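You operate a simulated robot arm through the tools that you are given. There is no shell and no other tool. Be economical: measure what you need, move in short steps, check, and stop when the job is done.

Carry out the task below with a simulated two-armed robot. There is one attempt and no reset: what you move stays moved.

JOB
Wipe up the spill on the side worktop with the dishcloth and put it back.

The check looks at the end state, three seconds after you hand in, the way a careful person would. Anything else that was tipped, shoved, dropped, spilled or broken makes it a failure.

ROBOT AND FRAMES
Two 6-joint arms with two-finger grippers on one trunk, on a base that drives. Base frame: it is fixed to the floor where the robot stands at the start and does not move with it; the origin is under the middle of the robot, x ahead of it, y to its left, z up. Readings come in m, rad, newtons and seconds.
The left shoulder is at the start at [0.03, 0.178, 1.063], the right one opposite. With the tool pointing down near the work surface each hand reaches from about 0.48 to 0.82 m from the robot's upright axis, wherever it stands, measured 20 degrees to its own side. Places, roughly: dishcloth [0.8, -0.2, 0.9]. Payload 2.54 kg a hand.
The TCP of each hand is the grasp point between the finger pads, 0.03 m short of the fingertips. In the tool frame z runs along the fingers and y along their closing line. Largest opening 0.116 m; the body of the gripper starts 0.095 m behind the TCP.
Orientation is that of the tool frame in the base frame, as a unit quaternion [x, y, z, w]. With the fingers straight down and closing along the base's y, the tool's x points along the base's -x, its y along +y and its z along -z.

CONTROLS
- The arms move only by the tool arm_command. It takes "left_plan", "right_plan" or both (then of equal length, played together; a hand with none holds still); each is one flat list of numbers, 7 for each row, row after row: the shift along the tool's x, y, z in units of 40 mm (1.0 is 40 mm), then the turn, a rotation vector about the tool's x, y, z in units of 4 degrees (1.0 is 4 degrees), then the finger opening in m, from 0 to 0.116. In form: [x, y, z, ax, ay, az, claw, x, y, z, ax, ay, az, claw, ...]. A call has 1 to 20 rows; each row shifts and turns the commanded pose from where the row before left it, along the tool's axes as they then stand. A call with a number of a shift or a turn outside -1 to 1 is refused whole. Each row takes 0.2 s and may step no farther than 0.05 m and 0.15 rad from the row before; otherwise, or with a gripper value out of range, the whole call is refused. A pose out of reach is approached as far as the arm can. The call stops where the force on the tool passes 40 N (or 10 N more than at its start, if that is more) or the arm is blocked; 0.2 s more then pass. The fingers move at their own pace (about 0.153 m/s each) and stop on an object; they squeeze with about 45 N. The grip force told is the motor's: it shows also when the fingers shut on nothing. Time passes only in rows, and 0.2 s behind the last, so rows that do not move let the fingers close. It gives the time, the measured TCP pose, the force on the tool (base axes), the opening and the grip force at its end, in the units of the frame above (readings bear some noise), with the torque about the TCP (base axes, N m) and any sound that the robot's microphone picked up.
- Cameras (640 x 400 px; columns grow to the right, rows downward): "scene" is now at [0.0366, -0.0448, 1.7869]; the picture's right is [-0.55, -0.83, 0.00], its down [-0.62, 0.41, -0.67] and it looks along [0.56, -0.37, -0.74] (base axes); focal length 287 px, centre (320, 200). "left" rides on the left gripper at [0.069, 0.015, -0.122] in its tool frame; the picture's right is [-0.21, 0.98, 0.00], its down [-0.83, -0.18, -0.53] and it looks along [-0.52, -0.11, 0.85] (tool axes); focal length 251 px, centre (320, 200). "right" rides on the right gripper at [0.069, -0.015, -0.122] in its tool frame; the picture's right is [0.21, 0.98, 0.00], its down [-0.83, 0.18, -0.53] and it looks along [-0.52, 0.11, 0.85] (tool axes); focal length 251 px, centre (320, 200). There is no depth. A picture from a camera that has moved, and an enlarged one, comes with that camera's place and axes in the base frame and with its lens.
- get_image(camera): a new picture of that camera. It takes no simulated time.
- move_column(by): slides the trunk up (or, below 0, down) by that many m; the arms and the scene camera ride with it, the base frame stays. It gives what a move gives, with no picture.
- base_move(legs): drives the robot by 1 to 6 legs, each [ahead, left, turn to the left] in m, m and rad, along the robot's own axes; the way and the turn of a leg run together, so that a leg with both is an arc; at most 1.5 m and 3.142 rad a leg. The arms and the cameras ride along, it lands a little off, and it stops where it bumps. It gives what a move gives.
- aim_head(pan, tilt): turns the head with the scene camera to pan (to the left, within 2.496 rad either way) and tilt (down, from -0.506 to 1.204), counted from straight ahead of the robot. It gives what a move gives.
- enlarge(camera, box): a new picture of the part [left, top, right, bottom] of that camera's present view, enlarged. It takes no simulated time.
- hand_in(): hands the job in; it is judged then, once.

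Work in short steps. Places have to be worked out from the pictures, the camera data and where the tool is seen: move nearer, look again, correct. Check each grasp and each placing, and mend what went wrong. You have 120 turns and 88 pictures in all, those below and enlarged ones among them. Open the grippers and draw the arms clear of the work before you hand the job in, unless the task says otherwise; then end with one line.

The tools are called after "Call:" as a command line: name --argument value ..., lists and objects as JSON in quotes. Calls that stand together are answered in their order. arm_command: Moves the arms, as the interface text tells. Its arguments: {"type":"object","properties":{"left_plan":{"type":"array","items":{"type":"number"}},"right_plan":{"type":"array","items":{"type":"number"}}},"required":[]} The other tools are called the same way: move_column (by) slides the trunk up or down; base_move (legs) drives the base; aim_head (pan, tilt) turns the head that bears the scene camera; get_image (camera) takes a picture; enlarge (camera, box) takes an enlarged picture of a part of a camera's view; hand_in () hands the job in.

At the start:

```text
t: 0.0
left_tool_pos: [0.5499, -0.0707, 1.164]
left_ee_rot: [0.0, 1.0, 0.0, 0.0]
left_ft_force: [0.3, -1.0, 0.6]
left_ft_torque: [-0.01, 0.01, 0.01]
left_finger_gap: 0.1161
left_finger_force: 0.0
right_tool_pos: [0.304, -0.4286, 1.1521]
right_ee_rot: [0.0, 1.0, 0.001, 0.0]
right_ft_force: [0.5, 0.5, 0.1]
right_ft_torque: [0.02, -0.01, -0.01]
right_finger_gap: 0.1155
right_finger_force: 0.1
trunk travel left (down, up): [-0.275, 0.265]
robot x, y, heading: [-0.0018, 0.0013, -0.003]
head pan, tilt: [-0.588, 0.833]
```

scene: 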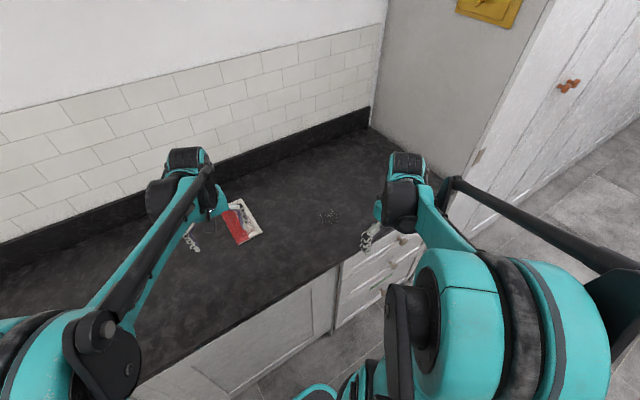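
right: 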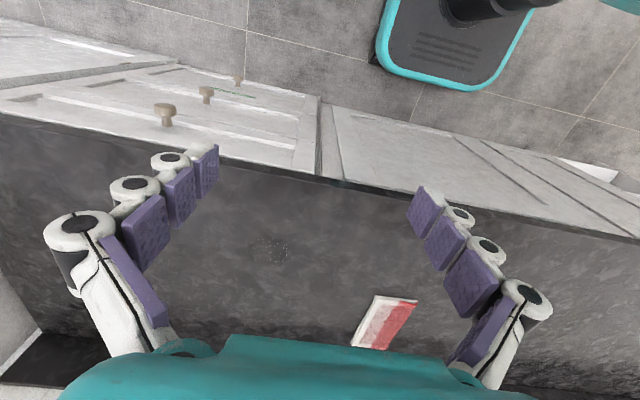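
left: 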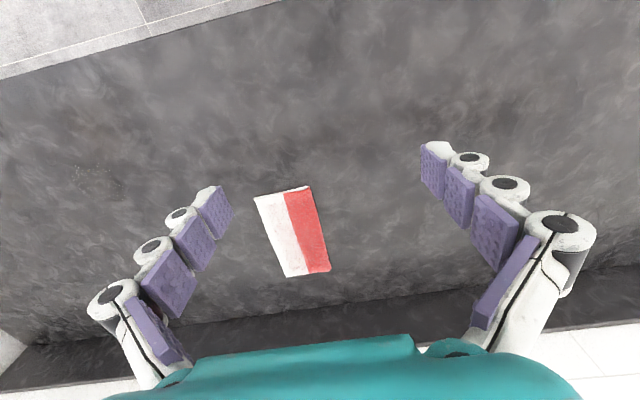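

The spill seems to be the speckled patch near (0.62, -0.47), and the cloth is near (0.79, -0.18). I'll look closer at both.

Call:
enlarge --camera "scene" --box '[180, 150, 420, 300]'

Call:
enlarge --camera "left" --box '[220, 170, 360, 290]'

Call:
enlarge --camera "right" --box '[200, 190, 420, 350]'

```text
2.67 times, centred on (300, 225) of scene
camera zoom: at [0.0366, -0.0448, 1.7869], right [-0.55, -0.83, 0.0], down [-0.62, 0.41, -0.67], along [0.56, -0.37, -0.74], focal length 766 px, centre (373, 133)
```

zoom: 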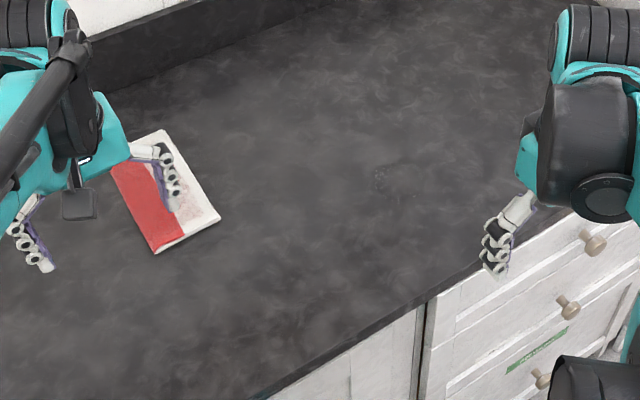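

```text
3.33 times, centred on (290, 230) of left
camera zoom: at [0.479, -0.0552, 1.2852], right [0.21, 0.98, 0.0], down [0.83, -0.18, 0.53], along [0.52, -0.11, -0.85], focal length 838 px, centre (420, 100)
```

zoom: 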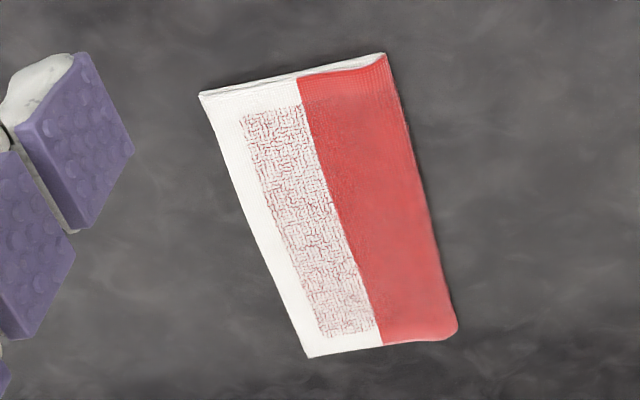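

```text
2.50 times, centred on (310, 270) of right
camera zoom: at [0.2354, -0.4444, 1.2767], right [-0.21, 0.98, 0.0], down [0.83, 0.18, 0.53], along [0.52, 0.11, -0.85], focal length 629 px, centre (345, 25)
```

zoom: 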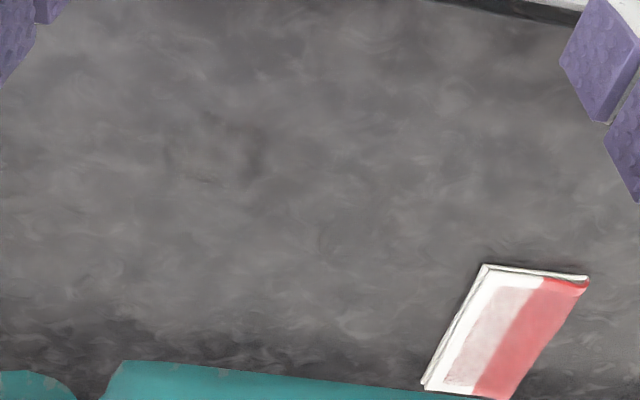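

The three views agree on a faint patch near (0.62, -0.47). "Side worktop" could mean a different counter, so I'll look around first.

Call:
aim_head --pan 0.9 --tilt 0.6

Call:
get_image --camera "scene"

Call:
aim_head --pan 2.4 --tilt 0.5

Call:
get_image --camera "scene"

Call:
aim_head --pan -1.9 --tilt 0.5

Call:
get_image --camera "scene"

```text
t: 1.6
left_tool_pos: [0.5492, -0.0712, 1.1629]
left_ee_rot: [0.0, 1.0, 0.0, 0.0]
left_ft_force: [0.7, 0.2, 0.4]
left_ft_torque: [0.01, 0.01, 0.02]
left_finger_gap: 0.1161
left_finger_force: 0.1
right_tool_pos: [0.3055, -0.4286, 1.1545]
right_ee_rot: [0.0, 1.0, 0.0, 0.001]
right_ft_force: [0.8, 0.4, -0.3]
right_ft_torque: [0.01, -0.03, 0.01]
right_finger_gap: 0.116
right_finger_force: 0.0
trunk travel left (down, up): [-0.275, 0.265]
robot x, y, heading: [0.0004, 0.0015, 0.002]
head pan, tilt: [0.901, 0.6]
```

```text
81 pictures are left
camera scene: at [0.0258, 0.0683, 1.8064], right [0.78, -0.62, 0.0], down [-0.35, -0.44, -0.82], along [0.51, 0.65, -0.57], focal length 287 px, centre (320, 200)
```

scene: 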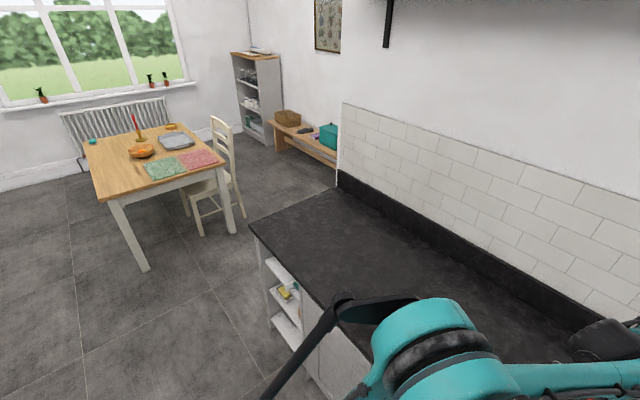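

```text
t: 3.2
left_tool_pos: [0.5493, -0.0704, 1.1639]
left_ee_rot: [-0.001, 1.0, 0.0, 0.0]
left_ft_force: [0.0, 0.1, 0.0]
left_ft_torque: [0.02, -0.01, -0.01]
left_finger_gap: 0.1159
left_finger_force: 0.0
right_tool_pos: [0.3032, -0.429, 1.1554]
right_ee_rot: [0.0, 1.0, -0.001, 0.0]
right_ft_force: [0.0, -0.2, 0.5]
right_ft_torque: [0.01, 0.01, -0.02]
right_finger_gap: 0.1157
right_finger_force: 0.0
trunk travel left (down, up): [-0.275, 0.265]
robot x, y, heading: [-0.0002, 0.0002, 0.0]
head pan, tilt: [2.4, 0.499]
```

```text
80 pictures are left
camera scene: at [-0.0962, 0.0606, 1.8155], right [0.68, 0.74, 0.0], down [0.35, -0.32, -0.88], along [-0.65, 0.59, -0.48], focal length 287 px, centre (320, 200)
```

scene: 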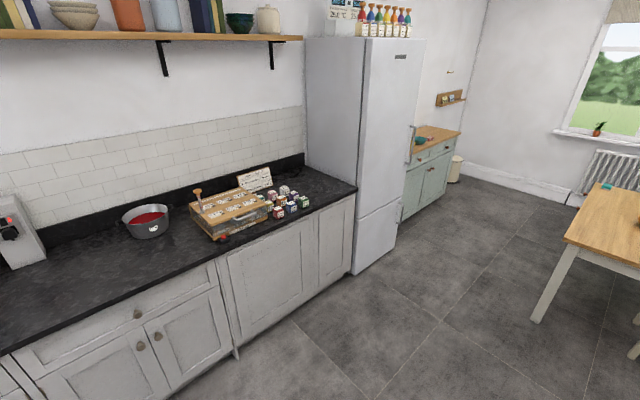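

```text
t: 6.7
left_tool_pos: [0.5485, -0.0702, 1.1627]
left_ee_rot: [0.0, 1.0, 0.001, 0.0]
left_ft_force: [0.1, -0.5, -0.3]
left_ft_torque: [0.0, -0.02, 0.0]
left_finger_gap: 0.1157
left_finger_force: 0.1
right_tool_pos: [0.3042, -0.429, 1.1536]
right_ee_rot: [0.0, 1.0, 0.0, 0.0]
right_ft_force: [-0.1, -0.5, -0.3]
right_ft_torque: [-0.04, 0.02, -0.01]
right_finger_gap: 0.1159
right_finger_force: 0.0
trunk travel left (down, up): [-0.275, 0.265]
robot x, y, heading: [-0.0003, 0.0013, -0.001]
head pan, tilt: [-1.901, 0.499]
```

```text
79 pictures are left
camera scene: at [-0.0586, -0.087, 1.8155], right [-0.95, 0.32, 0.0], down [0.15, 0.45, -0.88], along [-0.28, -0.83, -0.48], focal length 287 px, centre (320, 200)
```

scene: 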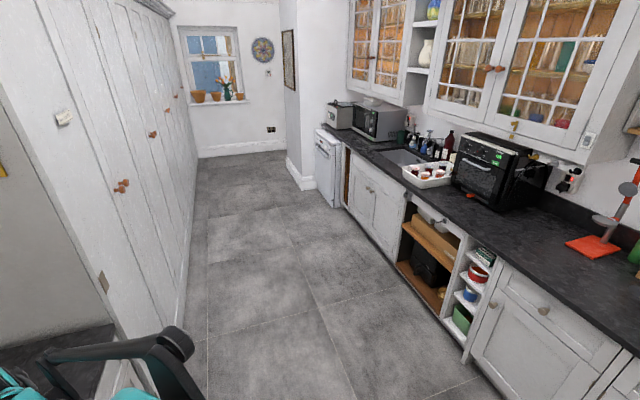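

The opposite counter is the main one, so the bare one ahead with the patch is the side worktop. I'll bring the right hand's camera nearer the patch and aim the head at it.

Call:
arm_command --right_plan '[-1, 0, 0.5, 0, 0, 0, 0.116, -1, 0, 0.5, 0, 0, 0, 0.116, -1, 0, 0.5, 0, 0, 0, 0.116, -1, 0, 0.5, 0, 0, 0, 0.116]'

Call:
aim_head --pan -0.55 --tilt 0.9

Call:
get_image --camera "right"

Call:
enlarge --camera "scene" --box '[240, 130, 400, 230]'

```text
t: 7.7
left_tool_pos: [0.5505, -0.0702, 1.1632]
left_ee_rot: [0.0, 1.0, 0.001, -0.001]
left_ft_force: [0.3, -0.2, 0.1]
left_ft_torque: [0.02, 0.05, -0.03]
left_finger_gap: 0.1161
left_finger_force: 0.1
right_tool_pos: [0.4649, -0.4293, 1.0712]
right_ee_rot: [0.0, 1.0, 0.0, -0.001]
right_ft_force: [0.6, -0.4, -0.4]
right_ft_torque: [0.02, 0.04, 0.0]
right_finger_gap: 0.1159
right_finger_force: 0.0
trunk travel left (down, up): [-0.275, 0.265]
robot x, y, heading: [0.0032, 0.0037, 0.002]
head pan, tilt: [-1.901, 0.499]
```

```text
t: 9.2
left_tool_pos: [0.5483, -0.0717, 1.1631]
left_ee_rot: [0.0, 1.0, 0.001, 0.0]
left_ft_force: [-0.5, 0.0, 0.9]
left_ft_torque: [-0.01, -0.01, 0.0]
left_finger_gap: 0.1162
left_finger_force: 0.0
right_tool_pos: [0.4633, -0.4302, 1.0732]
right_ee_rot: [0.0, 1.0, 0.0, 0.0]
right_ft_force: [0.4, 0.3, 0.3]
right_ft_torque: [0.02, 0.0, 0.02]
right_finger_gap: 0.1159
right_finger_force: 0.1
trunk travel left (down, up): [-0.275, 0.265]
robot x, y, heading: [-0.0001, 0.002, 0.003]
head pan, tilt: [-0.55, 0.901]
```

```text
78 pictures are left
camera right: at [0.3949, -0.4443, 1.1958], right [-0.21, 0.98, 0.0], down [0.83, 0.18, 0.53], along [0.52, 0.11, -0.85], focal length 251 px, centre (320, 200)
```

right: 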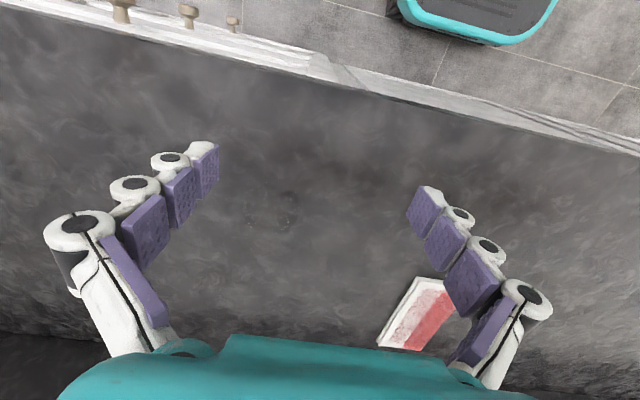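

```text
4.00 times, centred on (320, 180) of scene
camera zoom: at [0.0352, -0.0405, 1.7817], right [-0.52, -0.85, 0.0], down [-0.67, 0.41, -0.62], along [0.53, -0.32, -0.78], focal length 1149 px, centre (320, 280)
```

zoom: 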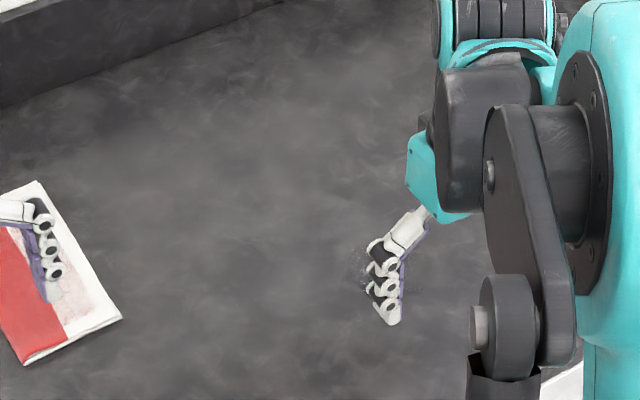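

The patch stays put near (0.61, -0.45). I'll zoom in on it and the surroundings.

Call:
enlarge --camera "right" --box '[220, 160, 380, 260]'

Call:
enlarge --camera "right" --box '[100, 90, 420, 330]'

```text
4.00 times, centred on (300, 210) of right
camera zoom: at [0.3949, -0.4443, 1.1958], right [-0.21, 0.98, 0.0], down [0.83, 0.18, 0.53], along [0.52, 0.11, -0.85], focal length 1006 px, centre (400, 160)
```

zoom: 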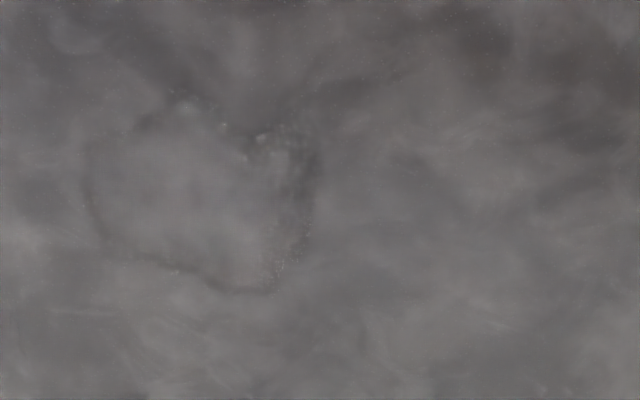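

```text
1.67 times, centred on (260, 210) of right
camera zoom: at [0.3949, -0.4443, 1.1958], right [-0.21, 0.98, 0.0], down [0.83, 0.18, 0.53], along [0.52, 0.11, -0.85], focal length 419 px, centre (420, 183)
```

zoom: 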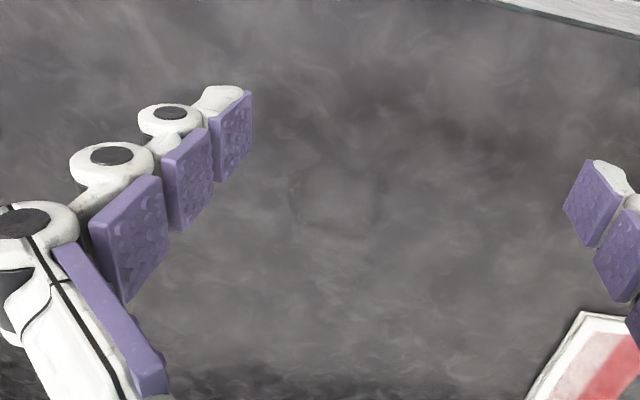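

It's a clear liquid patch, about x 0.57–0.66 and y -0.515 to -0.43. The cloth lies almost square to the axes, about x 0.68–0.90 and y -0.22 to -0.12. I'll tuck the left arm away and raise the right a bit. Then I'll drive slightly forward and right so both places are in easy reach.

Call:
arm_command --left_plan '[0.5, 1, 0, 0, 0, 0, 0.116, 0.5, 1, 0, 0, 0, 0, 0.116, 0.5, 1, 0, 0, 0, 0, 0.116, 0.5, 1, 0, 0, 0, 0, 0.116, 0.5, 1, 0, 0, 0, 0, 0.116, 0.5, 1, 0, 0, 0, 0, 0.116, 0.5, 1, 0, 0, 0, 0, 0.116, 0.5, 1, 0, 0, 0, 0, 0.116, 0.5, 1, 0, 0, 0, 0, 0.116, 0.5, 1, 0, 0, 0, 0, 0.116, 0.5, 1, 0, 0, 0, 0, 0.116, 0.5, 1, 0, 0, 0, 0, 0.116]'

Call:
base_move --legs '[[0.06, -0.12, 0]]'

Call:
get_image --camera "scene"

```text
t: 11.8
left_tool_pos: [0.308, 0.4107, 1.1655]
left_ee_rot: [0.0, 1.0, 0.0, 0.0]
left_ft_force: [0.7, -0.3, 0.1]
left_ft_torque: [-0.02, 0.03, -0.04]
left_finger_gap: 0.116
left_finger_force: 0.1
right_tool_pos: [0.4646, -0.4276, 1.0729]
right_ee_rot: [0.0, 1.0, 0.0, 0.0]
right_ft_force: [-0.2, -0.7, 0.8]
right_ft_torque: [-0.01, -0.01, 0.01]
right_finger_gap: 0.116
right_finger_force: 0.0
trunk travel left (down, up): [-0.275, 0.265]
robot x, y, heading: [0.0021, 0.0003, 0.004]
head pan, tilt: [-0.55, 0.901]
```

```text
t: 13.1
left_tool_pos: [0.369, 0.2893, 1.1658]
left_ee_rot: [0.0, 1.0, 0.001, 0.0]
left_ft_force: [0.4, 0.1, 0.4]
left_ft_torque: [0.02, 0.03, 0.0]
left_finger_gap: 0.1159
left_finger_force: 0.1
right_tool_pos: [0.5234, -0.5496, 1.0724]
right_ee_rot: [0.0, 1.0, 0.0, 0.0]
right_ft_force: [1.6, -0.6, -0.6]
right_ft_torque: [0.01, 0.03, 0.0]
right_finger_gap: 0.116
right_finger_force: 0.2
trunk travel left (down, up): [-0.275, 0.265]
robot x, y, heading: [0.058, -0.1201, -0.001]
head pan, tilt: [-0.55, 0.901]
```

```text
74 pictures are left
camera scene: at [0.0957, -0.1614, 1.7816], right [-0.52, -0.85, 0.0], down [-0.67, 0.41, -0.62], along [0.53, -0.32, -0.78], focal length 287 px, centre (320, 200)
```

scene: 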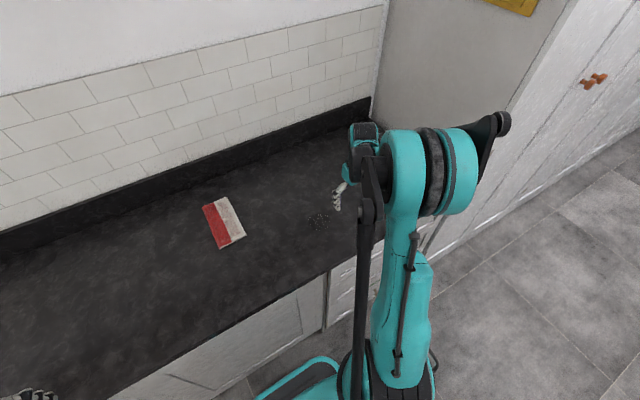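

Base moved as planned. Next I bring the right hand above the cloth, keeping its height.

Call:
arm_command --right_plan '[-0.45, 0.95, 0, 0, 0, 0, 0.116, -0.45, 0.95, 0, 0, 0, 0, 0.116, -0.45, 0.95, 0, 0, 0, 0, 0.116, -0.45, 0.95, 0, 0, 0, 0, 0.116, -0.45, 0.95, 0, 0, 0, 0, 0.116, -0.45, 0.95, 0, 0, 0, 0, 0.116, -0.45, 0.95, 0, 0, 0, 0, 0.116, -0.45, 0.95, 0, 0, 0, 0, 0.116, -0.45, 0.95, 0, 0, 0, 0, 0.116, -0.45, 0.95, 0, 0, 0, 0, 0.116]'

Call:
get_image --camera "right"

Call:
enlarge --camera "scene" --box '[160, 160, 360, 285]'

```text
t: 15.3
left_tool_pos: [0.3694, 0.2914, 1.1653]
left_ee_rot: [-0.001, 1.0, 0.0, -0.001]
left_ft_force: [-0.7, 0.3, -0.6]
left_ft_torque: [-0.03, 0.05, 0.0]
left_finger_gap: 0.116
left_finger_force: 0.1
right_tool_pos: [0.704, -0.1684, 1.0727]
right_ee_rot: [0.0, 1.0, 0.0, 0.0]
right_ft_force: [-0.1, 0.8, -0.4]
right_ft_torque: [-0.03, 0.02, 0.0]
right_finger_gap: 0.1161
right_finger_force: 0.0
trunk travel left (down, up): [-0.275, 0.265]
robot x, y, heading: [0.0611, -0.1192, 0.002]
head pan, tilt: [-0.55, 0.901]
```

```text
73 pictures are left
camera right: at [0.636, -0.1831, 1.196], right [-0.21, 0.98, 0.0], down [0.83, 0.18, 0.53], along [0.52, 0.11, -0.85], focal length 251 px, centre (320, 200)
```

right: 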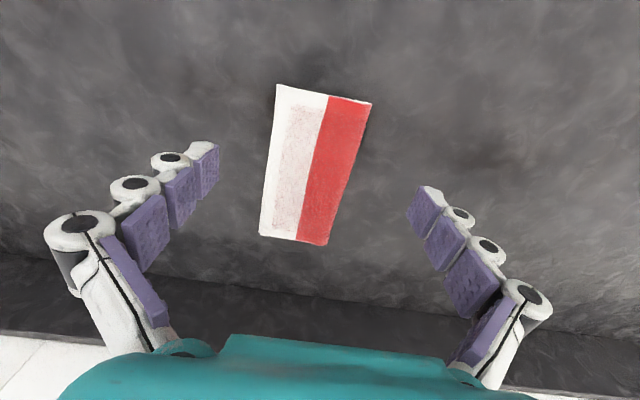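

```text
3.20 times, centred on (260, 222) of scene
camera zoom: at [0.0965, -0.1586, 1.7816], right [-0.52, -0.85, 0.0], down [-0.67, 0.41, -0.62], along [0.53, -0.33, -0.78], focal length 919 px, centre (512, 128)
```

zoom: 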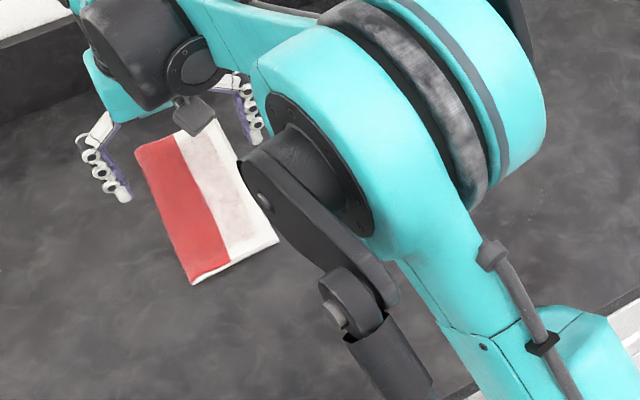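

From this view the cloth centre is (0.795, -0.168), about 0.105 wide and square to the axes. The 0.116 opening can just straddle it. I'll move over its centre and descend partway, then check alignment.

Call:
arm_command --right_plan '[-0.75, 0, 0.5, 0, 0, 0, 0.116, -0.75, 0, 0.5, 0, 0, 0, 0.116, -0.7, 0, 0.7, 0, 0, 0, 0.116, 0, 0, 0.7, 0, 0, 0, 0.116]'

Call:
get_image --camera "right"

```text
t: 16.3
left_tool_pos: [0.3689, 0.2887, 1.1663]
left_ee_rot: [0.0, 1.0, 0.0, 0.0]
left_ft_force: [0.2, 0.2, 1.0]
left_ft_torque: [-0.01, 0.02, -0.02]
left_finger_gap: 0.1161
left_finger_force: 0.0
right_tool_pos: [0.7929, -0.1688, 0.9773]
right_ee_rot: [0.0, 1.0, 0.0, 0.0]
right_ft_force: [0.7, -0.8, 0.2]
right_ft_torque: [0.0, -0.01, -0.01]
right_finger_gap: 0.1161
right_finger_force: 0.1
trunk travel left (down, up): [-0.275, 0.265]
robot x, y, heading: [0.0573, -0.1153, -0.001]
head pan, tilt: [-0.55, 0.901]
```

```text
71 pictures are left
camera right: at [0.7233, -0.1842, 1.0998], right [-0.21, 0.98, 0.0], down [0.83, 0.18, 0.53], along [0.52, 0.11, -0.85], focal length 251 px, centre (320, 200)
```

right: 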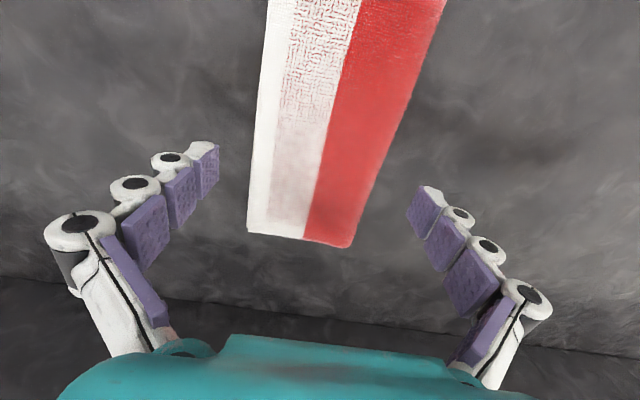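

Alignment looks good, with the cloth centred near y -0.17. I'll lower 3 cm and check.

Call:
arm_command --right_plan '[0, 0, 0.4, 0, 0, 0, 0.116, 0, 0, 0.35, 0, 0, 0, 0.116]'

Call:
get_image --camera "right"

Call:
enlarge --camera "scene" --box '[160, 160, 320, 260]'

```text
t: 16.9
left_tool_pos: [0.3676, 0.2901, 1.1669]
left_ee_rot: [0.0, 1.0, 0.0, 0.0]
left_ft_force: [-0.1, -0.5, -0.1]
left_ft_torque: [0.0, -0.02, 0.03]
left_finger_gap: 0.1162
left_finger_force: 0.1
right_tool_pos: [0.7919, -0.1692, 0.9474]
right_ee_rot: [0.0, 1.0, 0.001, 0.0]
right_ft_force: [0.2, -0.6, -0.3]
right_ft_torque: [-0.01, 0.0, -0.02]
right_finger_gap: 0.1161
right_finger_force: 0.1
trunk travel left (down, up): [-0.275, 0.265]
robot x, y, heading: [0.0606, -0.1193, 0.003]
head pan, tilt: [-0.55, 0.901]
```

```text
70 pictures are left
camera right: at [0.7232, -0.1844, 1.0694], right [-0.21, 0.98, 0.0], down [0.83, 0.18, 0.53], along [0.52, 0.11, -0.85], focal length 251 px, centre (320, 200)
```

right: 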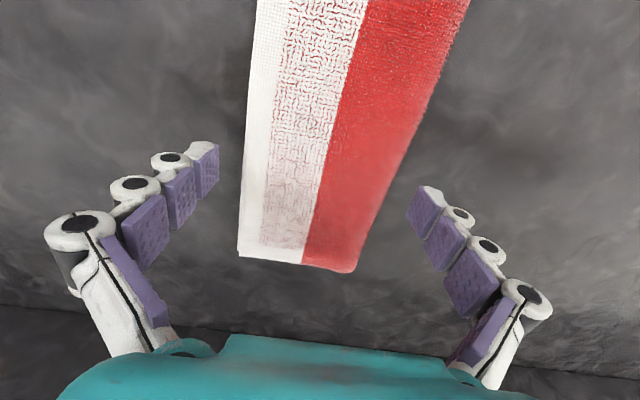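

```text
4.00 times, centred on (240, 210) of scene
camera zoom: at [0.0952, -0.1604, 1.7816], right [-0.52, -0.85, 0.0], down [-0.67, 0.41, -0.62], along [0.53, -0.32, -0.78], focal length 1149 px, centre (640, 160)
```

zoom: 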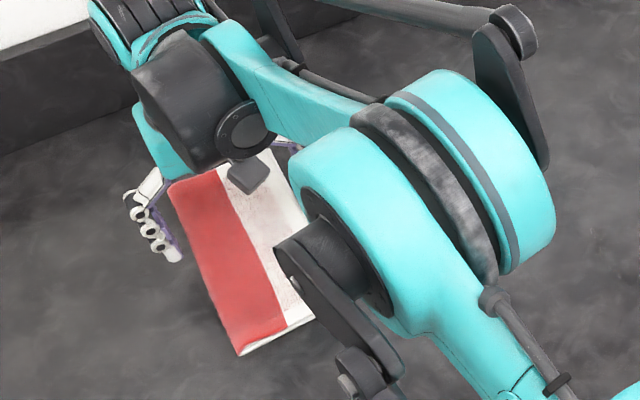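

Centred in y. I'll lower in small steps and watch the force.

Call:
arm_command --right_plan '[0, 0, 0.15, 0, 0, 0, 0.116, 0, 0, 0.15, 0, 0, 0, 0.116, 0, 0, 0.15, 0, 0, 0, 0.116]'

Call:
get_image --camera "right"

```text
t: 17.7
left_tool_pos: [0.368, 0.2904, 1.1668]
left_ee_rot: [0.001, 1.0, 0.0, -0.001]
left_ft_force: [-0.1, -0.2, -0.2]
left_ft_torque: [-0.02, -0.02, -0.02]
left_finger_gap: 0.1162
left_finger_force: 0.3
right_tool_pos: [0.7919, -0.1683, 0.9298]
right_ee_rot: [0.0, 1.0, 0.0, 0.0]
right_ft_force: [0.1, 0.5, 0.6]
right_ft_torque: [0.01, 0.01, -0.02]
right_finger_gap: 0.1161
right_finger_force: 0.1
trunk travel left (down, up): [-0.275, 0.265]
robot x, y, heading: [0.0631, -0.1186, -0.001]
head pan, tilt: [-0.55, 0.901]
```

```text
68 pictures are left
camera right: at [0.7231, -0.1839, 1.0514], right [-0.21, 0.98, 0.0], down [0.83, 0.18, 0.53], along [0.52, 0.11, -0.85], focal length 251 px, centre (320, 200)
```

right: 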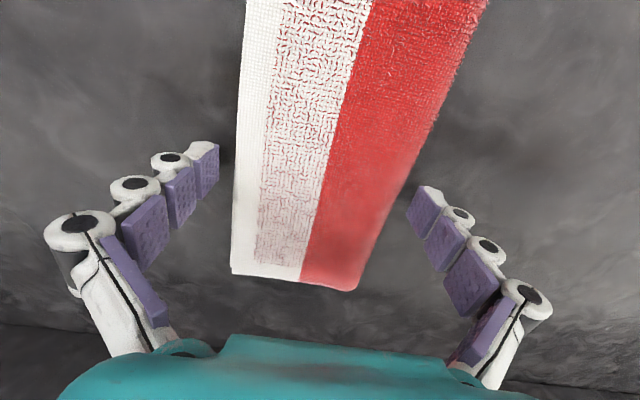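

No contact yet, and the fingers straddle the cloth well. I'll continue down until light contact.

Call:
arm_command --right_plan '[0, 0, 0.1, 0, 0, 0, 0.116, 0, 0, 0.1, 0, 0, 0, 0.116, 0, 0, 0.1, 0, 0, 0, 0.116]'

Call:
get_image --camera "right"

```text
t: 18.5
left_tool_pos: [0.3665, 0.2888, 1.1671]
left_ee_rot: [0.0, 1.0, 0.0, 0.001]
left_ft_force: [0.7, -1.2, 0.1]
left_ft_torque: [0.02, 0.01, -0.02]
left_finger_gap: 0.1161
left_finger_force: 0.0
right_tool_pos: [0.7919, -0.1682, 0.9195]
right_ee_rot: [0.001, 1.0, -0.001, 0.002]
right_ft_force: [11.1, 0.2, 32.8]
right_ft_torque: [0.0, 0.1, 0.09]
right_finger_gap: 0.1163
right_finger_force: 0.5
trunk travel left (down, up): [-0.275, 0.265]
robot x, y, heading: [0.061, -0.1205, -0.002]
head pan, tilt: [-0.55, 0.901]
```

```text
67 pictures are left
camera right: at [0.7225, -0.1837, 1.0421], right [-0.21, 0.98, 0.0], down [0.82, 0.18, 0.54], along [0.52, 0.11, -0.84], focal length 251 px, centre (320, 200)
```

right: 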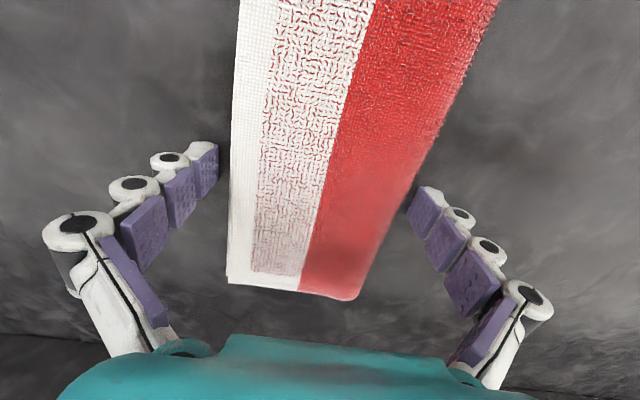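

The fingertips touch the table at TCP z 0.92, so the surface is about 0.89, and the cloth sits between the pads. I'll lift 4 mm and close gently, partway first.

Call:
arm_command --right_plan '[0, 0, -0.1, 0, 0, 0, 0.116, 0, 0, 0, 0, 0, 0, 0.1, 0, 0, 0, 0, 0, 0, 0.095, 0, 0, 0, 0, 0, 0, 0.09, 0, 0, 0, 0, 0, 0, 0.09]'

Call:
get_image --camera "right"

```text
t: 19.1
left_tool_pos: [0.3625, 0.2896, 1.1685]
left_ee_rot: [0.001, 1.0, 0.0, 0.003]
left_ft_force: [-0.1, 1.4, -0.3]
left_ft_torque: [0.01, -0.02, 0.0]
left_finger_gap: 0.1161
left_finger_force: 0.1
right_tool_pos: [0.7894, -0.1668, 0.932]
right_ee_rot: [0.001, 1.0, 0.0, 0.005]
right_ft_force: [12.2, 2.4, 81.6]
right_ft_torque: [0.16, 0.43, 0.03]
right_finger_gap: 0.0878
right_finger_force: 45.2
trunk travel left (down, up): [-0.275, 0.265]
robot x, y, heading: [0.0593, -0.1177, 0.0]
head pan, tilt: [-0.55, 0.901]
stopped in row 3 (right hand): the force on the tool passed its limit at 55 N (the readings are from after the stop); the commanded pose is now the measured one
```

```text
66 pictures are left
camera right: at [0.7195, -0.1828, 1.054], right [-0.21, 0.98, 0.0], down [0.82, 0.18, 0.54], along [0.53, 0.11, -0.84], focal length 251 px, centre (320, 200)
```

right: 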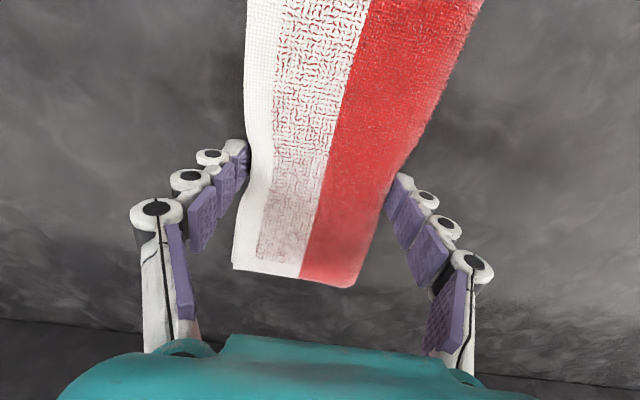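

The cloth is soft and held at 0.088 m, but the fingers press down hard on the table. I'll raise a little right away and see whether the cloth comes along.

Call:
arm_command --right_plan '[0, 0, -0.1, 0, 0, 0, 0.088, 0, 0, -0.1, 0, 0, 0, 0.086, 0, 0, 0, 0, 0, 0, 0.084]'

Call:
get_image --camera "right"

Call:
enlarge --camera "scene" --box '[160, 160, 320, 260]'

```text
t: 19.9
left_tool_pos: [0.3657, 0.2885, 1.1678]
left_ee_rot: [0.001, 1.0, 0.0, 0.002]
left_ft_force: [-0.2, -0.1, 1.1]
left_ft_torque: [0.0, -0.07, 0.01]
left_finger_gap: 0.116
left_finger_force: 0.0
right_tool_pos: [0.7901, -0.1685, 0.9336]
right_ee_rot: [-0.001, 1.0, 0.0, 0.002]
right_ft_force: [-9.1, 0.4, 14.9]
right_ft_torque: [0.09, 0.19, 0.03]
right_finger_gap: 0.0852
right_finger_force: 0.8
trunk travel left (down, up): [-0.275, 0.265]
robot x, y, heading: [0.0618, -0.1166, 0.001]
head pan, tilt: [-0.55, 0.901]
```

```text
65 pictures are left
camera right: at [0.7204, -0.1832, 1.0551], right [-0.22, 0.98, 0.0], down [0.82, 0.18, 0.54], along [0.52, 0.11, -0.84], focal length 251 px, centre (320, 200)
```

right: 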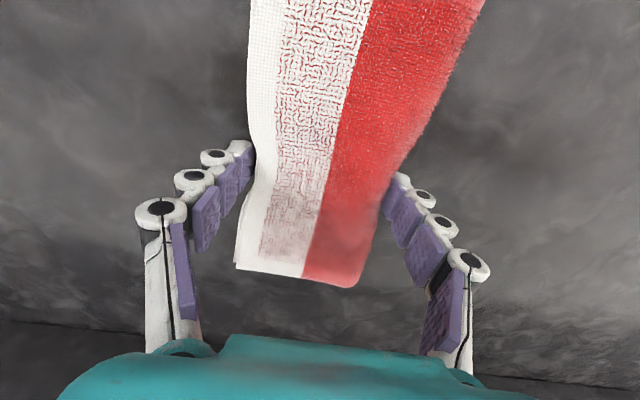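

```text
4.00 times, centred on (240, 210) of scene
camera zoom: at [0.0902, -0.16, 1.7817], right [-0.52, -0.85, 0.0], down [-0.67, 0.41, -0.62], along [0.53, -0.32, -0.78], focal length 1149 px, centre (640, 160)
```

zoom: 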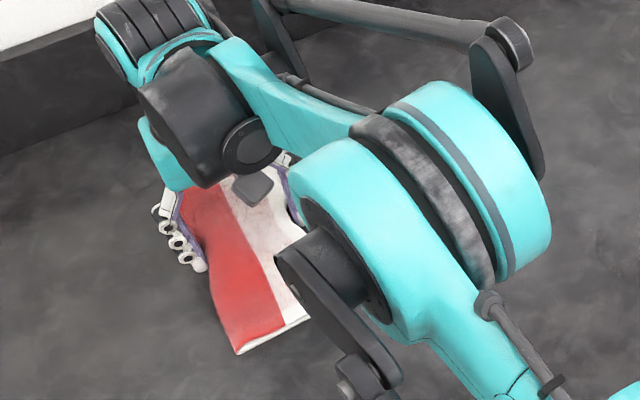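

The cloth is squeezed at its waist, so it's soft. I'll ease up slightly and squeeze a bit more, then test a lift of 3 cm.

Call:
arm_command --right_plan '[0, 0, -0.1, 0, 0, 0, 0.08, 0, 0, -0.05, 0, 0, 0, 0.075, 0, 0, -0.05, 0, 0, 0, 0.07, 0, 0, 0, 0, 0, 0, 0.07]'

Call:
get_image --camera "right"

```text
t: 20.9
left_tool_pos: [0.3682, 0.2898, 1.1647]
left_ee_rot: [0.001, 1.0, 0.001, 0.0]
left_ft_force: [0.1, -0.7, 0.7]
left_ft_torque: [0.02, 0.0, -0.03]
left_finger_gap: 0.1161
left_finger_force: 0.1
right_tool_pos: [0.7931, -0.1673, 0.9386]
right_ee_rot: [0.0, 1.0, 0.0, 0.001]
right_ft_force: [0.1, 0.2, -0.5]
right_ft_torque: [-0.04, 0.06, -0.01]
right_finger_gap: 0.0702
right_finger_force: 0.3
trunk travel left (down, up): [-0.275, 0.265]
robot x, y, heading: [0.0608, -0.12, -0.002]
head pan, tilt: [-0.55, 0.901]
```

```text
63 pictures are left
camera right: at [0.7239, -0.1835, 1.061], right [-0.21, 0.98, 0.0], down [0.83, 0.18, 0.53], along [0.52, 0.11, -0.84], focal length 251 px, centre (320, 200)
```

right: 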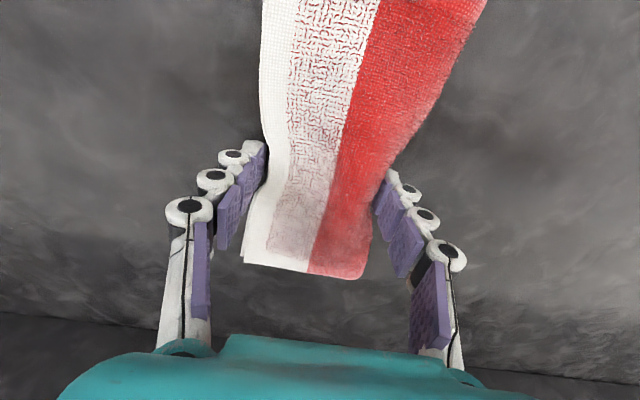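

The cloth folds together with almost no resistance. I'll keep closing into a firm pinch, rising a few mm as the fingers swing.

Call:
arm_command --right_plan '[0, 0, -0.02, 0, 0, 0, 0.06, 0, 0, -0.02, 0, 0, 0, 0.05, 0, 0, -0.02, 0, 0, 0, 0.04, 0, 0, 0, 0, 0, 0, 0.03, 0, 0, 0, 0, 0, 0, 0.03]'

Call:
get_image --camera "right"

```text
t: 22.1
left_tool_pos: [0.3685, 0.2897, 1.1663]
left_ee_rot: [0.0, 1.0, 0.0, 0.0]
left_ft_force: [-0.4, -0.2, -0.5]
left_ft_torque: [0.02, -0.03, -0.01]
left_finger_gap: 0.1161
left_finger_force: 0.1
right_tool_pos: [0.7927, -0.169, 0.9406]
right_ee_rot: [0.0, 1.0, 0.0, 0.001]
right_ft_force: [0.0, 0.1, -0.1]
right_ft_torque: [0.01, 0.01, 0.0]
right_finger_gap: 0.0305
right_finger_force: 0.1
trunk travel left (down, up): [-0.275, 0.265]
robot x, y, heading: [0.0576, -0.1211, -0.0]
head pan, tilt: [-0.55, 0.901]
```

```text
62 pictures are left
camera right: at [0.7239, -0.1833, 1.0637], right [-0.21, 0.98, 0.0], down [0.83, 0.18, 0.53], along [0.52, 0.11, -0.85], focal length 251 px, centre (320, 200)
```

right: 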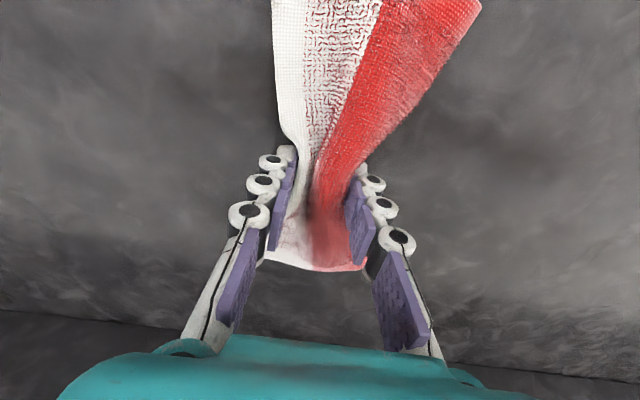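

The cloth gathers nicely between the fingers, so I'll close fully on it and check the grip.

Call:
arm_command --right_plan '[0, 0, 0, 0, 0, 0, 0.015, 0, 0, 0, 0, 0, 0, 0.0, 0, 0, 0, 0, 0, 0, 0.0, 0, 0, -0.5, 0, 0, 0, 0.0, 0, 0, -0.5, 0, 0, 0, 0.0]'

Call:
get_image --camera "right"

Call:
enlarge --camera "scene" --box '[160, 160, 320, 260]'

```text
t: 23.3
left_tool_pos: [0.3689, 0.2903, 1.166]
left_ee_rot: [0.0, 1.0, 0.0, 0.001]
left_ft_force: [-0.1, 0.3, -0.5]
left_ft_torque: [-0.04, -0.01, 0.0]
left_finger_gap: 0.1161
left_finger_force: 0.1
right_tool_pos: [0.7927, -0.1678, 0.9814]
right_ee_rot: [0.0, 1.0, 0.0, 0.001]
right_ft_force: [-0.7, 0.1, 0.2]
right_ft_torque: [-0.15, -0.01, 0.0]
right_finger_gap: 0.0119
right_finger_force: 39.4
trunk travel left (down, up): [-0.275, 0.265]
robot x, y, heading: [0.0614, -0.1239, 0.001]
head pan, tilt: [-0.55, 0.901]
```

```text
61 pictures are left
camera right: at [0.7242, -0.1833, 1.1041], right [-0.21, 0.98, 0.0], down [0.83, 0.18, 0.53], along [0.52, 0.11, -0.84], focal length 251 px, centre (320, 200)
```

right: 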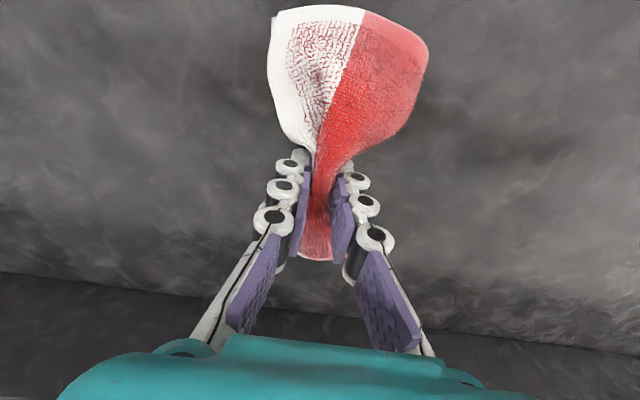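

```text
4.00 times, centred on (240, 210) of scene
camera zoom: at [0.0952, -0.1603, 1.7817], right [-0.52, -0.85, 0.0], down [-0.67, 0.41, -0.62], along [0.53, -0.32, -0.78], focal length 1149 px, centre (640, 160)
```

zoom: 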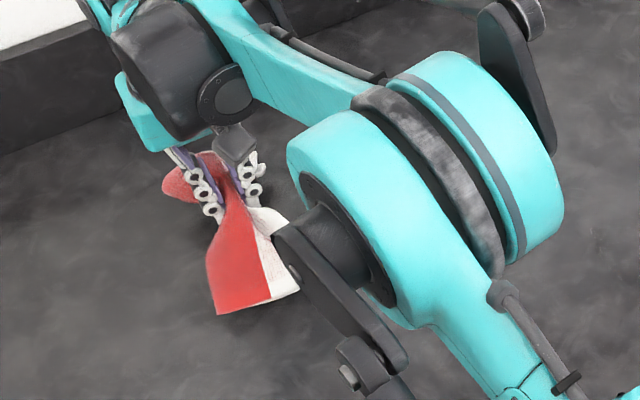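

The grip is firm: 0.012 gap, 39 N, and the cloth is off the table. I'll lift more and carry it over the spill at (0.613, -0.473).

Call:
arm_command --right_plan '[0, 0, -1, 0, 0, 0, 0, 0.5, -0.85, -0.3, 0, 0, 0, 0, 0.5, -0.85, 0, 0, 0, 0, 0, 0.5, -0.85, 0, 0, 0, 0, 0, 0.5, -0.85, 0, 0, 0, 0, 0, 0.5, -0.85, 0, 0, 0, 0, 0, 0.5, -0.85, 0, 0, 0, 0, 0, 0.5, -0.85, 0, 0, 0, 0, 0, 0.5, -0.85, 0, 0, 0, 0, 0, 0.5, -0.85, 0, 0, 0, 0, 0]'

Call:
get_image --camera "right"

Call:
get_image --camera "scene"

```text
t: 25.5
left_tool_pos: [0.3674, 0.2885, 1.1656]
left_ee_rot: [0.0, 1.0, 0.001, 0.0]
left_ft_force: [-0.3, 0.2, 0.6]
left_ft_torque: [0.05, -0.03, -0.05]
left_finger_gap: 0.1158
left_finger_force: 0.0
right_tool_pos: [0.6121, -0.4756, 1.0319]
right_ee_rot: [-0.001, 1.0, 0.001, 0.001]
right_ft_force: [0.4, -0.3, -0.2]
right_ft_torque: [-0.18, -0.03, -0.04]
right_finger_gap: 0.012
right_finger_force: 39.6
trunk travel left (down, up): [-0.275, 0.265]
robot x, y, heading: [0.057, -0.1212, -0.001]
head pan, tilt: [-0.55, 0.901]
```

```text
59 pictures are left
camera right: at [0.5433, -0.4909, 1.156], right [-0.22, 0.98, 0.0], down [0.82, 0.18, 0.54], along [0.52, 0.12, -0.84], focal length 251 px, centre (320, 200)
```

right: 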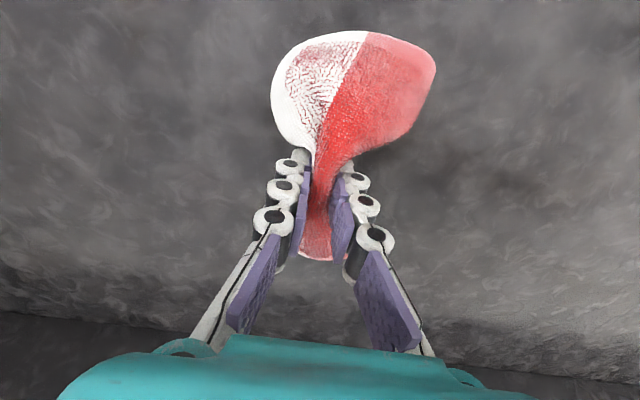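

```text
58 pictures are left
camera scene: at [0.0945, -0.1617, 1.7816], right [-0.52, -0.85, 0.0], down [-0.67, 0.41, -0.62], along [0.53, -0.32, -0.78], focal length 287 px, centre (320, 200)
```

scene: 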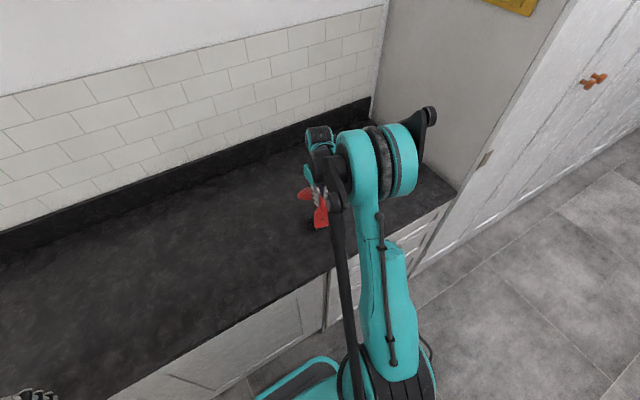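

Now over the spill; I'll lower to near the surface.

Call:
arm_command --right_plan '[0, 0, 0.8, 0, 0, 0, 0, 0, 0, 0.8, 0, 0, 0, 0, 0, 0, 0.4, 0, 0, 0, 0, 0, 0, 0.15, 0, 0, 0, 0, 0, 0, 0.1, 0, 0, 0, 0]'

Call:
get_image --camera "right"

```text
t: 26.7
left_tool_pos: [0.3679, 0.2898, 1.1656]
left_ee_rot: [0.0, 1.0, 0.0, -0.001]
left_ft_force: [-0.2, -0.5, -0.1]
left_ft_torque: [-0.03, -0.01, 0.03]
left_finger_gap: 0.1163
left_finger_force: 0.0
right_tool_pos: [0.6131, -0.474, 0.9421]
right_ee_rot: [0.001, 1.0, 0.0, 0.0]
right_ft_force: [-0.2, 0.0, 0.2]
right_ft_torque: [-0.16, 0.03, -0.02]
right_finger_gap: 0.0118
right_finger_force: 39.1
trunk travel left (down, up): [-0.275, 0.265]
robot x, y, heading: [0.0609, -0.1216, -0.001]
head pan, tilt: [-0.55, 0.901]
```

```text
57 pictures are left
camera right: at [0.544, -0.4893, 1.0655], right [-0.21, 0.98, 0.0], down [0.83, 0.18, 0.53], along [0.52, 0.11, -0.85], focal length 251 px, centre (320, 200)
```

right: 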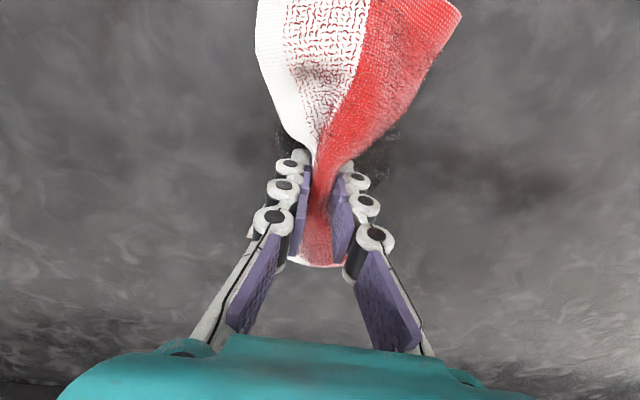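

The spill's rim shows just right of the cloth. I'll keep lowering gently to contact.

Call:
arm_command --right_plan '[0, 0, 0.1, 0, 0, 0, 0, 0, 0, 0.1, 0, 0, 0, 0, 0, 0, 0.1, 0, 0, 0, 0]'

```text
t: 27.3
left_tool_pos: [0.3665, 0.2903, 1.1667]
left_ee_rot: [0.0, 1.0, 0.0, 0.001]
left_ft_force: [-0.2, 0.4, -0.6]
left_ft_torque: [0.0, 0.01, -0.01]
left_finger_gap: 0.1159
left_finger_force: 0.0
right_tool_pos: [0.6136, -0.4736, 0.9387]
right_ee_rot: [0.0, 1.0, -0.001, 0.003]
right_ft_force: [-1.8, 1.7, 27.1]
right_ft_torque: [0.04, 0.12, 0.02]
right_finger_gap: 0.0117
right_finger_force: 38.4
trunk travel left (down, up): [-0.275, 0.265]
robot x, y, heading: [0.0593, -0.1199, 0.001]
head pan, tilt: [-0.55, 0.901]
stopped in row 3 (right hand): the force on the tool passed its limit at 49 N (the readings are from after the stop); the commanded pose is now the measured one
```

Contact at TCP z 0.939. I'll ease 1 mm and stroke sideways across the patch.

Call:
arm_command --right_plan '[0, 0, -0.03, 0, 0, 0, 0, 0, 0.5, 0, 0, 0, 0, 0, 0, 0.5, 0, 0, 0, 0, 0, 0, 0.5, 0, 0, 0, 0, 0, 0, -0.5, 0, 0, 0, 0, 0, 0, -0.5, 0, 0, 0, 0, 0, 0, -0.5, 0, 0, 0, 0, 0, 0, -0.5, 0, 0, 0, 0, 0, 0, -0.5, 0, 0, 0, 0, 0, 0, -0.5, 0, 0, 0, 0, 0]'

Call:
get_image --camera "right"

```text
t: 28.1
left_tool_pos: [0.3679, 0.2897, 1.1652]
left_ee_rot: [0.001, 1.0, 0.0, 0.0]
left_ft_force: [0.6, 0.2, 0.2]
left_ft_torque: [-0.04, 0.01, -0.02]
left_finger_gap: 0.116
left_finger_force: 0.1
right_tool_pos: [0.6127, -0.4496, 0.9396]
right_ee_rot: [0.002, 1.0, -0.004, 0.001]
right_ft_force: [-4.6, -0.7, 15.0]
right_ft_torque: [-0.1, 0.15, 0.05]
right_finger_gap: 0.0118
right_finger_force: 39.0
trunk travel left (down, up): [-0.275, 0.265]
robot x, y, heading: [0.0598, -0.1214, -0.001]
head pan, tilt: [-0.55, 0.901]
stopped in row 3 (right hand): the force on the tool passed its limit at 41 N (the readings are from after the stop); the commanded pose is now the measured one
```

```text
56 pictures are left
camera right: at [0.5435, -0.4636, 1.0614], right [-0.21, 0.98, -0.01], down [0.82, 0.18, 0.54], along [0.53, 0.11, -0.84], focal length 251 px, centre (320, 200)
```

right: 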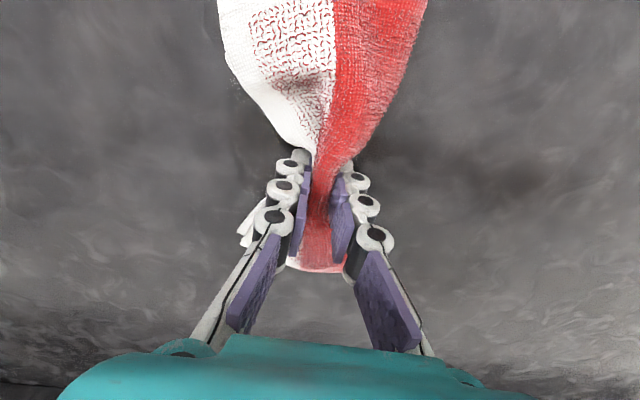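

Force is a bit high because the fingertips bear on the table. I'll raise about 2 mm, so mostly cloth touches, and continue the strokes.

Call:
arm_command --right_plan '[0, 0.1, -0.05, 0, 0, 0, 0, 0, 0.4, 0, 0, 0, 0, 0, 0, 0.4, 0, 0, 0, 0, 0, 0, -0.5, 0, 0, 0, 0, 0, 0, -0.5, 0, 0, 0, 0, 0, 0, -0.5, 0, 0, 0, 0, 0, 0, -0.5, 0, 0, 0, 0, 0, 0, -0.5, 0, 0, 0, 0, 0, 0, -0.5, 0, 0, 0, 0, 0, 0, -0.5, 0, 0, 0, 0, 0]'

Call:
get_image --camera "right"

```text
t: 30.3
left_tool_pos: [0.3677, 0.2877, 1.1658]
left_ee_rot: [0.001, 1.0, 0.001, 0.0]
left_ft_force: [-0.5, -0.7, 0.3]
left_ft_torque: [0.0, 0.01, 0.01]
left_finger_gap: 0.1158
left_finger_force: 0.1
right_tool_pos: [0.6136, -0.5539, 0.9392]
right_ee_rot: [0.0, 1.0, -0.002, 0.002]
right_ft_force: [-0.1, 0.1, 1.6]
right_ft_torque: [-0.07, -0.01, 0.0]
right_finger_gap: 0.0119
right_finger_force: 39.0
trunk travel left (down, up): [-0.275, 0.265]
robot x, y, heading: [0.0563, -0.1214, -0.001]
head pan, tilt: [-0.55, 0.901]
```

```text
55 pictures are left
camera right: at [0.5446, -0.5692, 1.0622], right [-0.21, 0.98, 0.0], down [0.82, 0.18, 0.54], along [0.53, 0.11, -0.84], focal length 251 px, centre (320, 200)
```

right: 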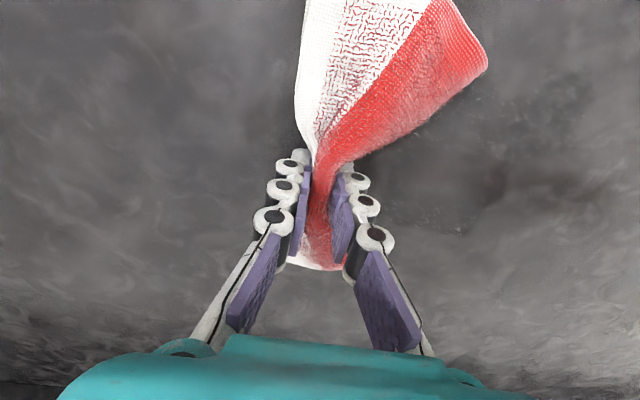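

Call:
enlarge --camera "right" --box '[380, 60, 620, 260]'

```text
2.00 times, centred on (500, 160) of right
camera zoom: at [0.5446, -0.5692, 1.0622], right [-0.21, 0.98, 0.0], down [0.82, 0.18, 0.54], along [0.53, 0.11, -0.84], focal length 503 px, centre (-40, 280)
```

zoom: 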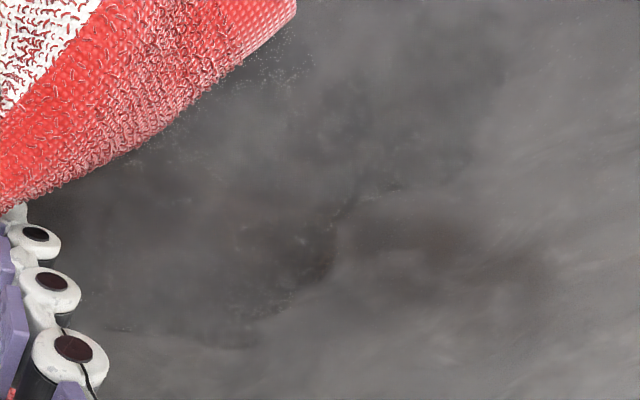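

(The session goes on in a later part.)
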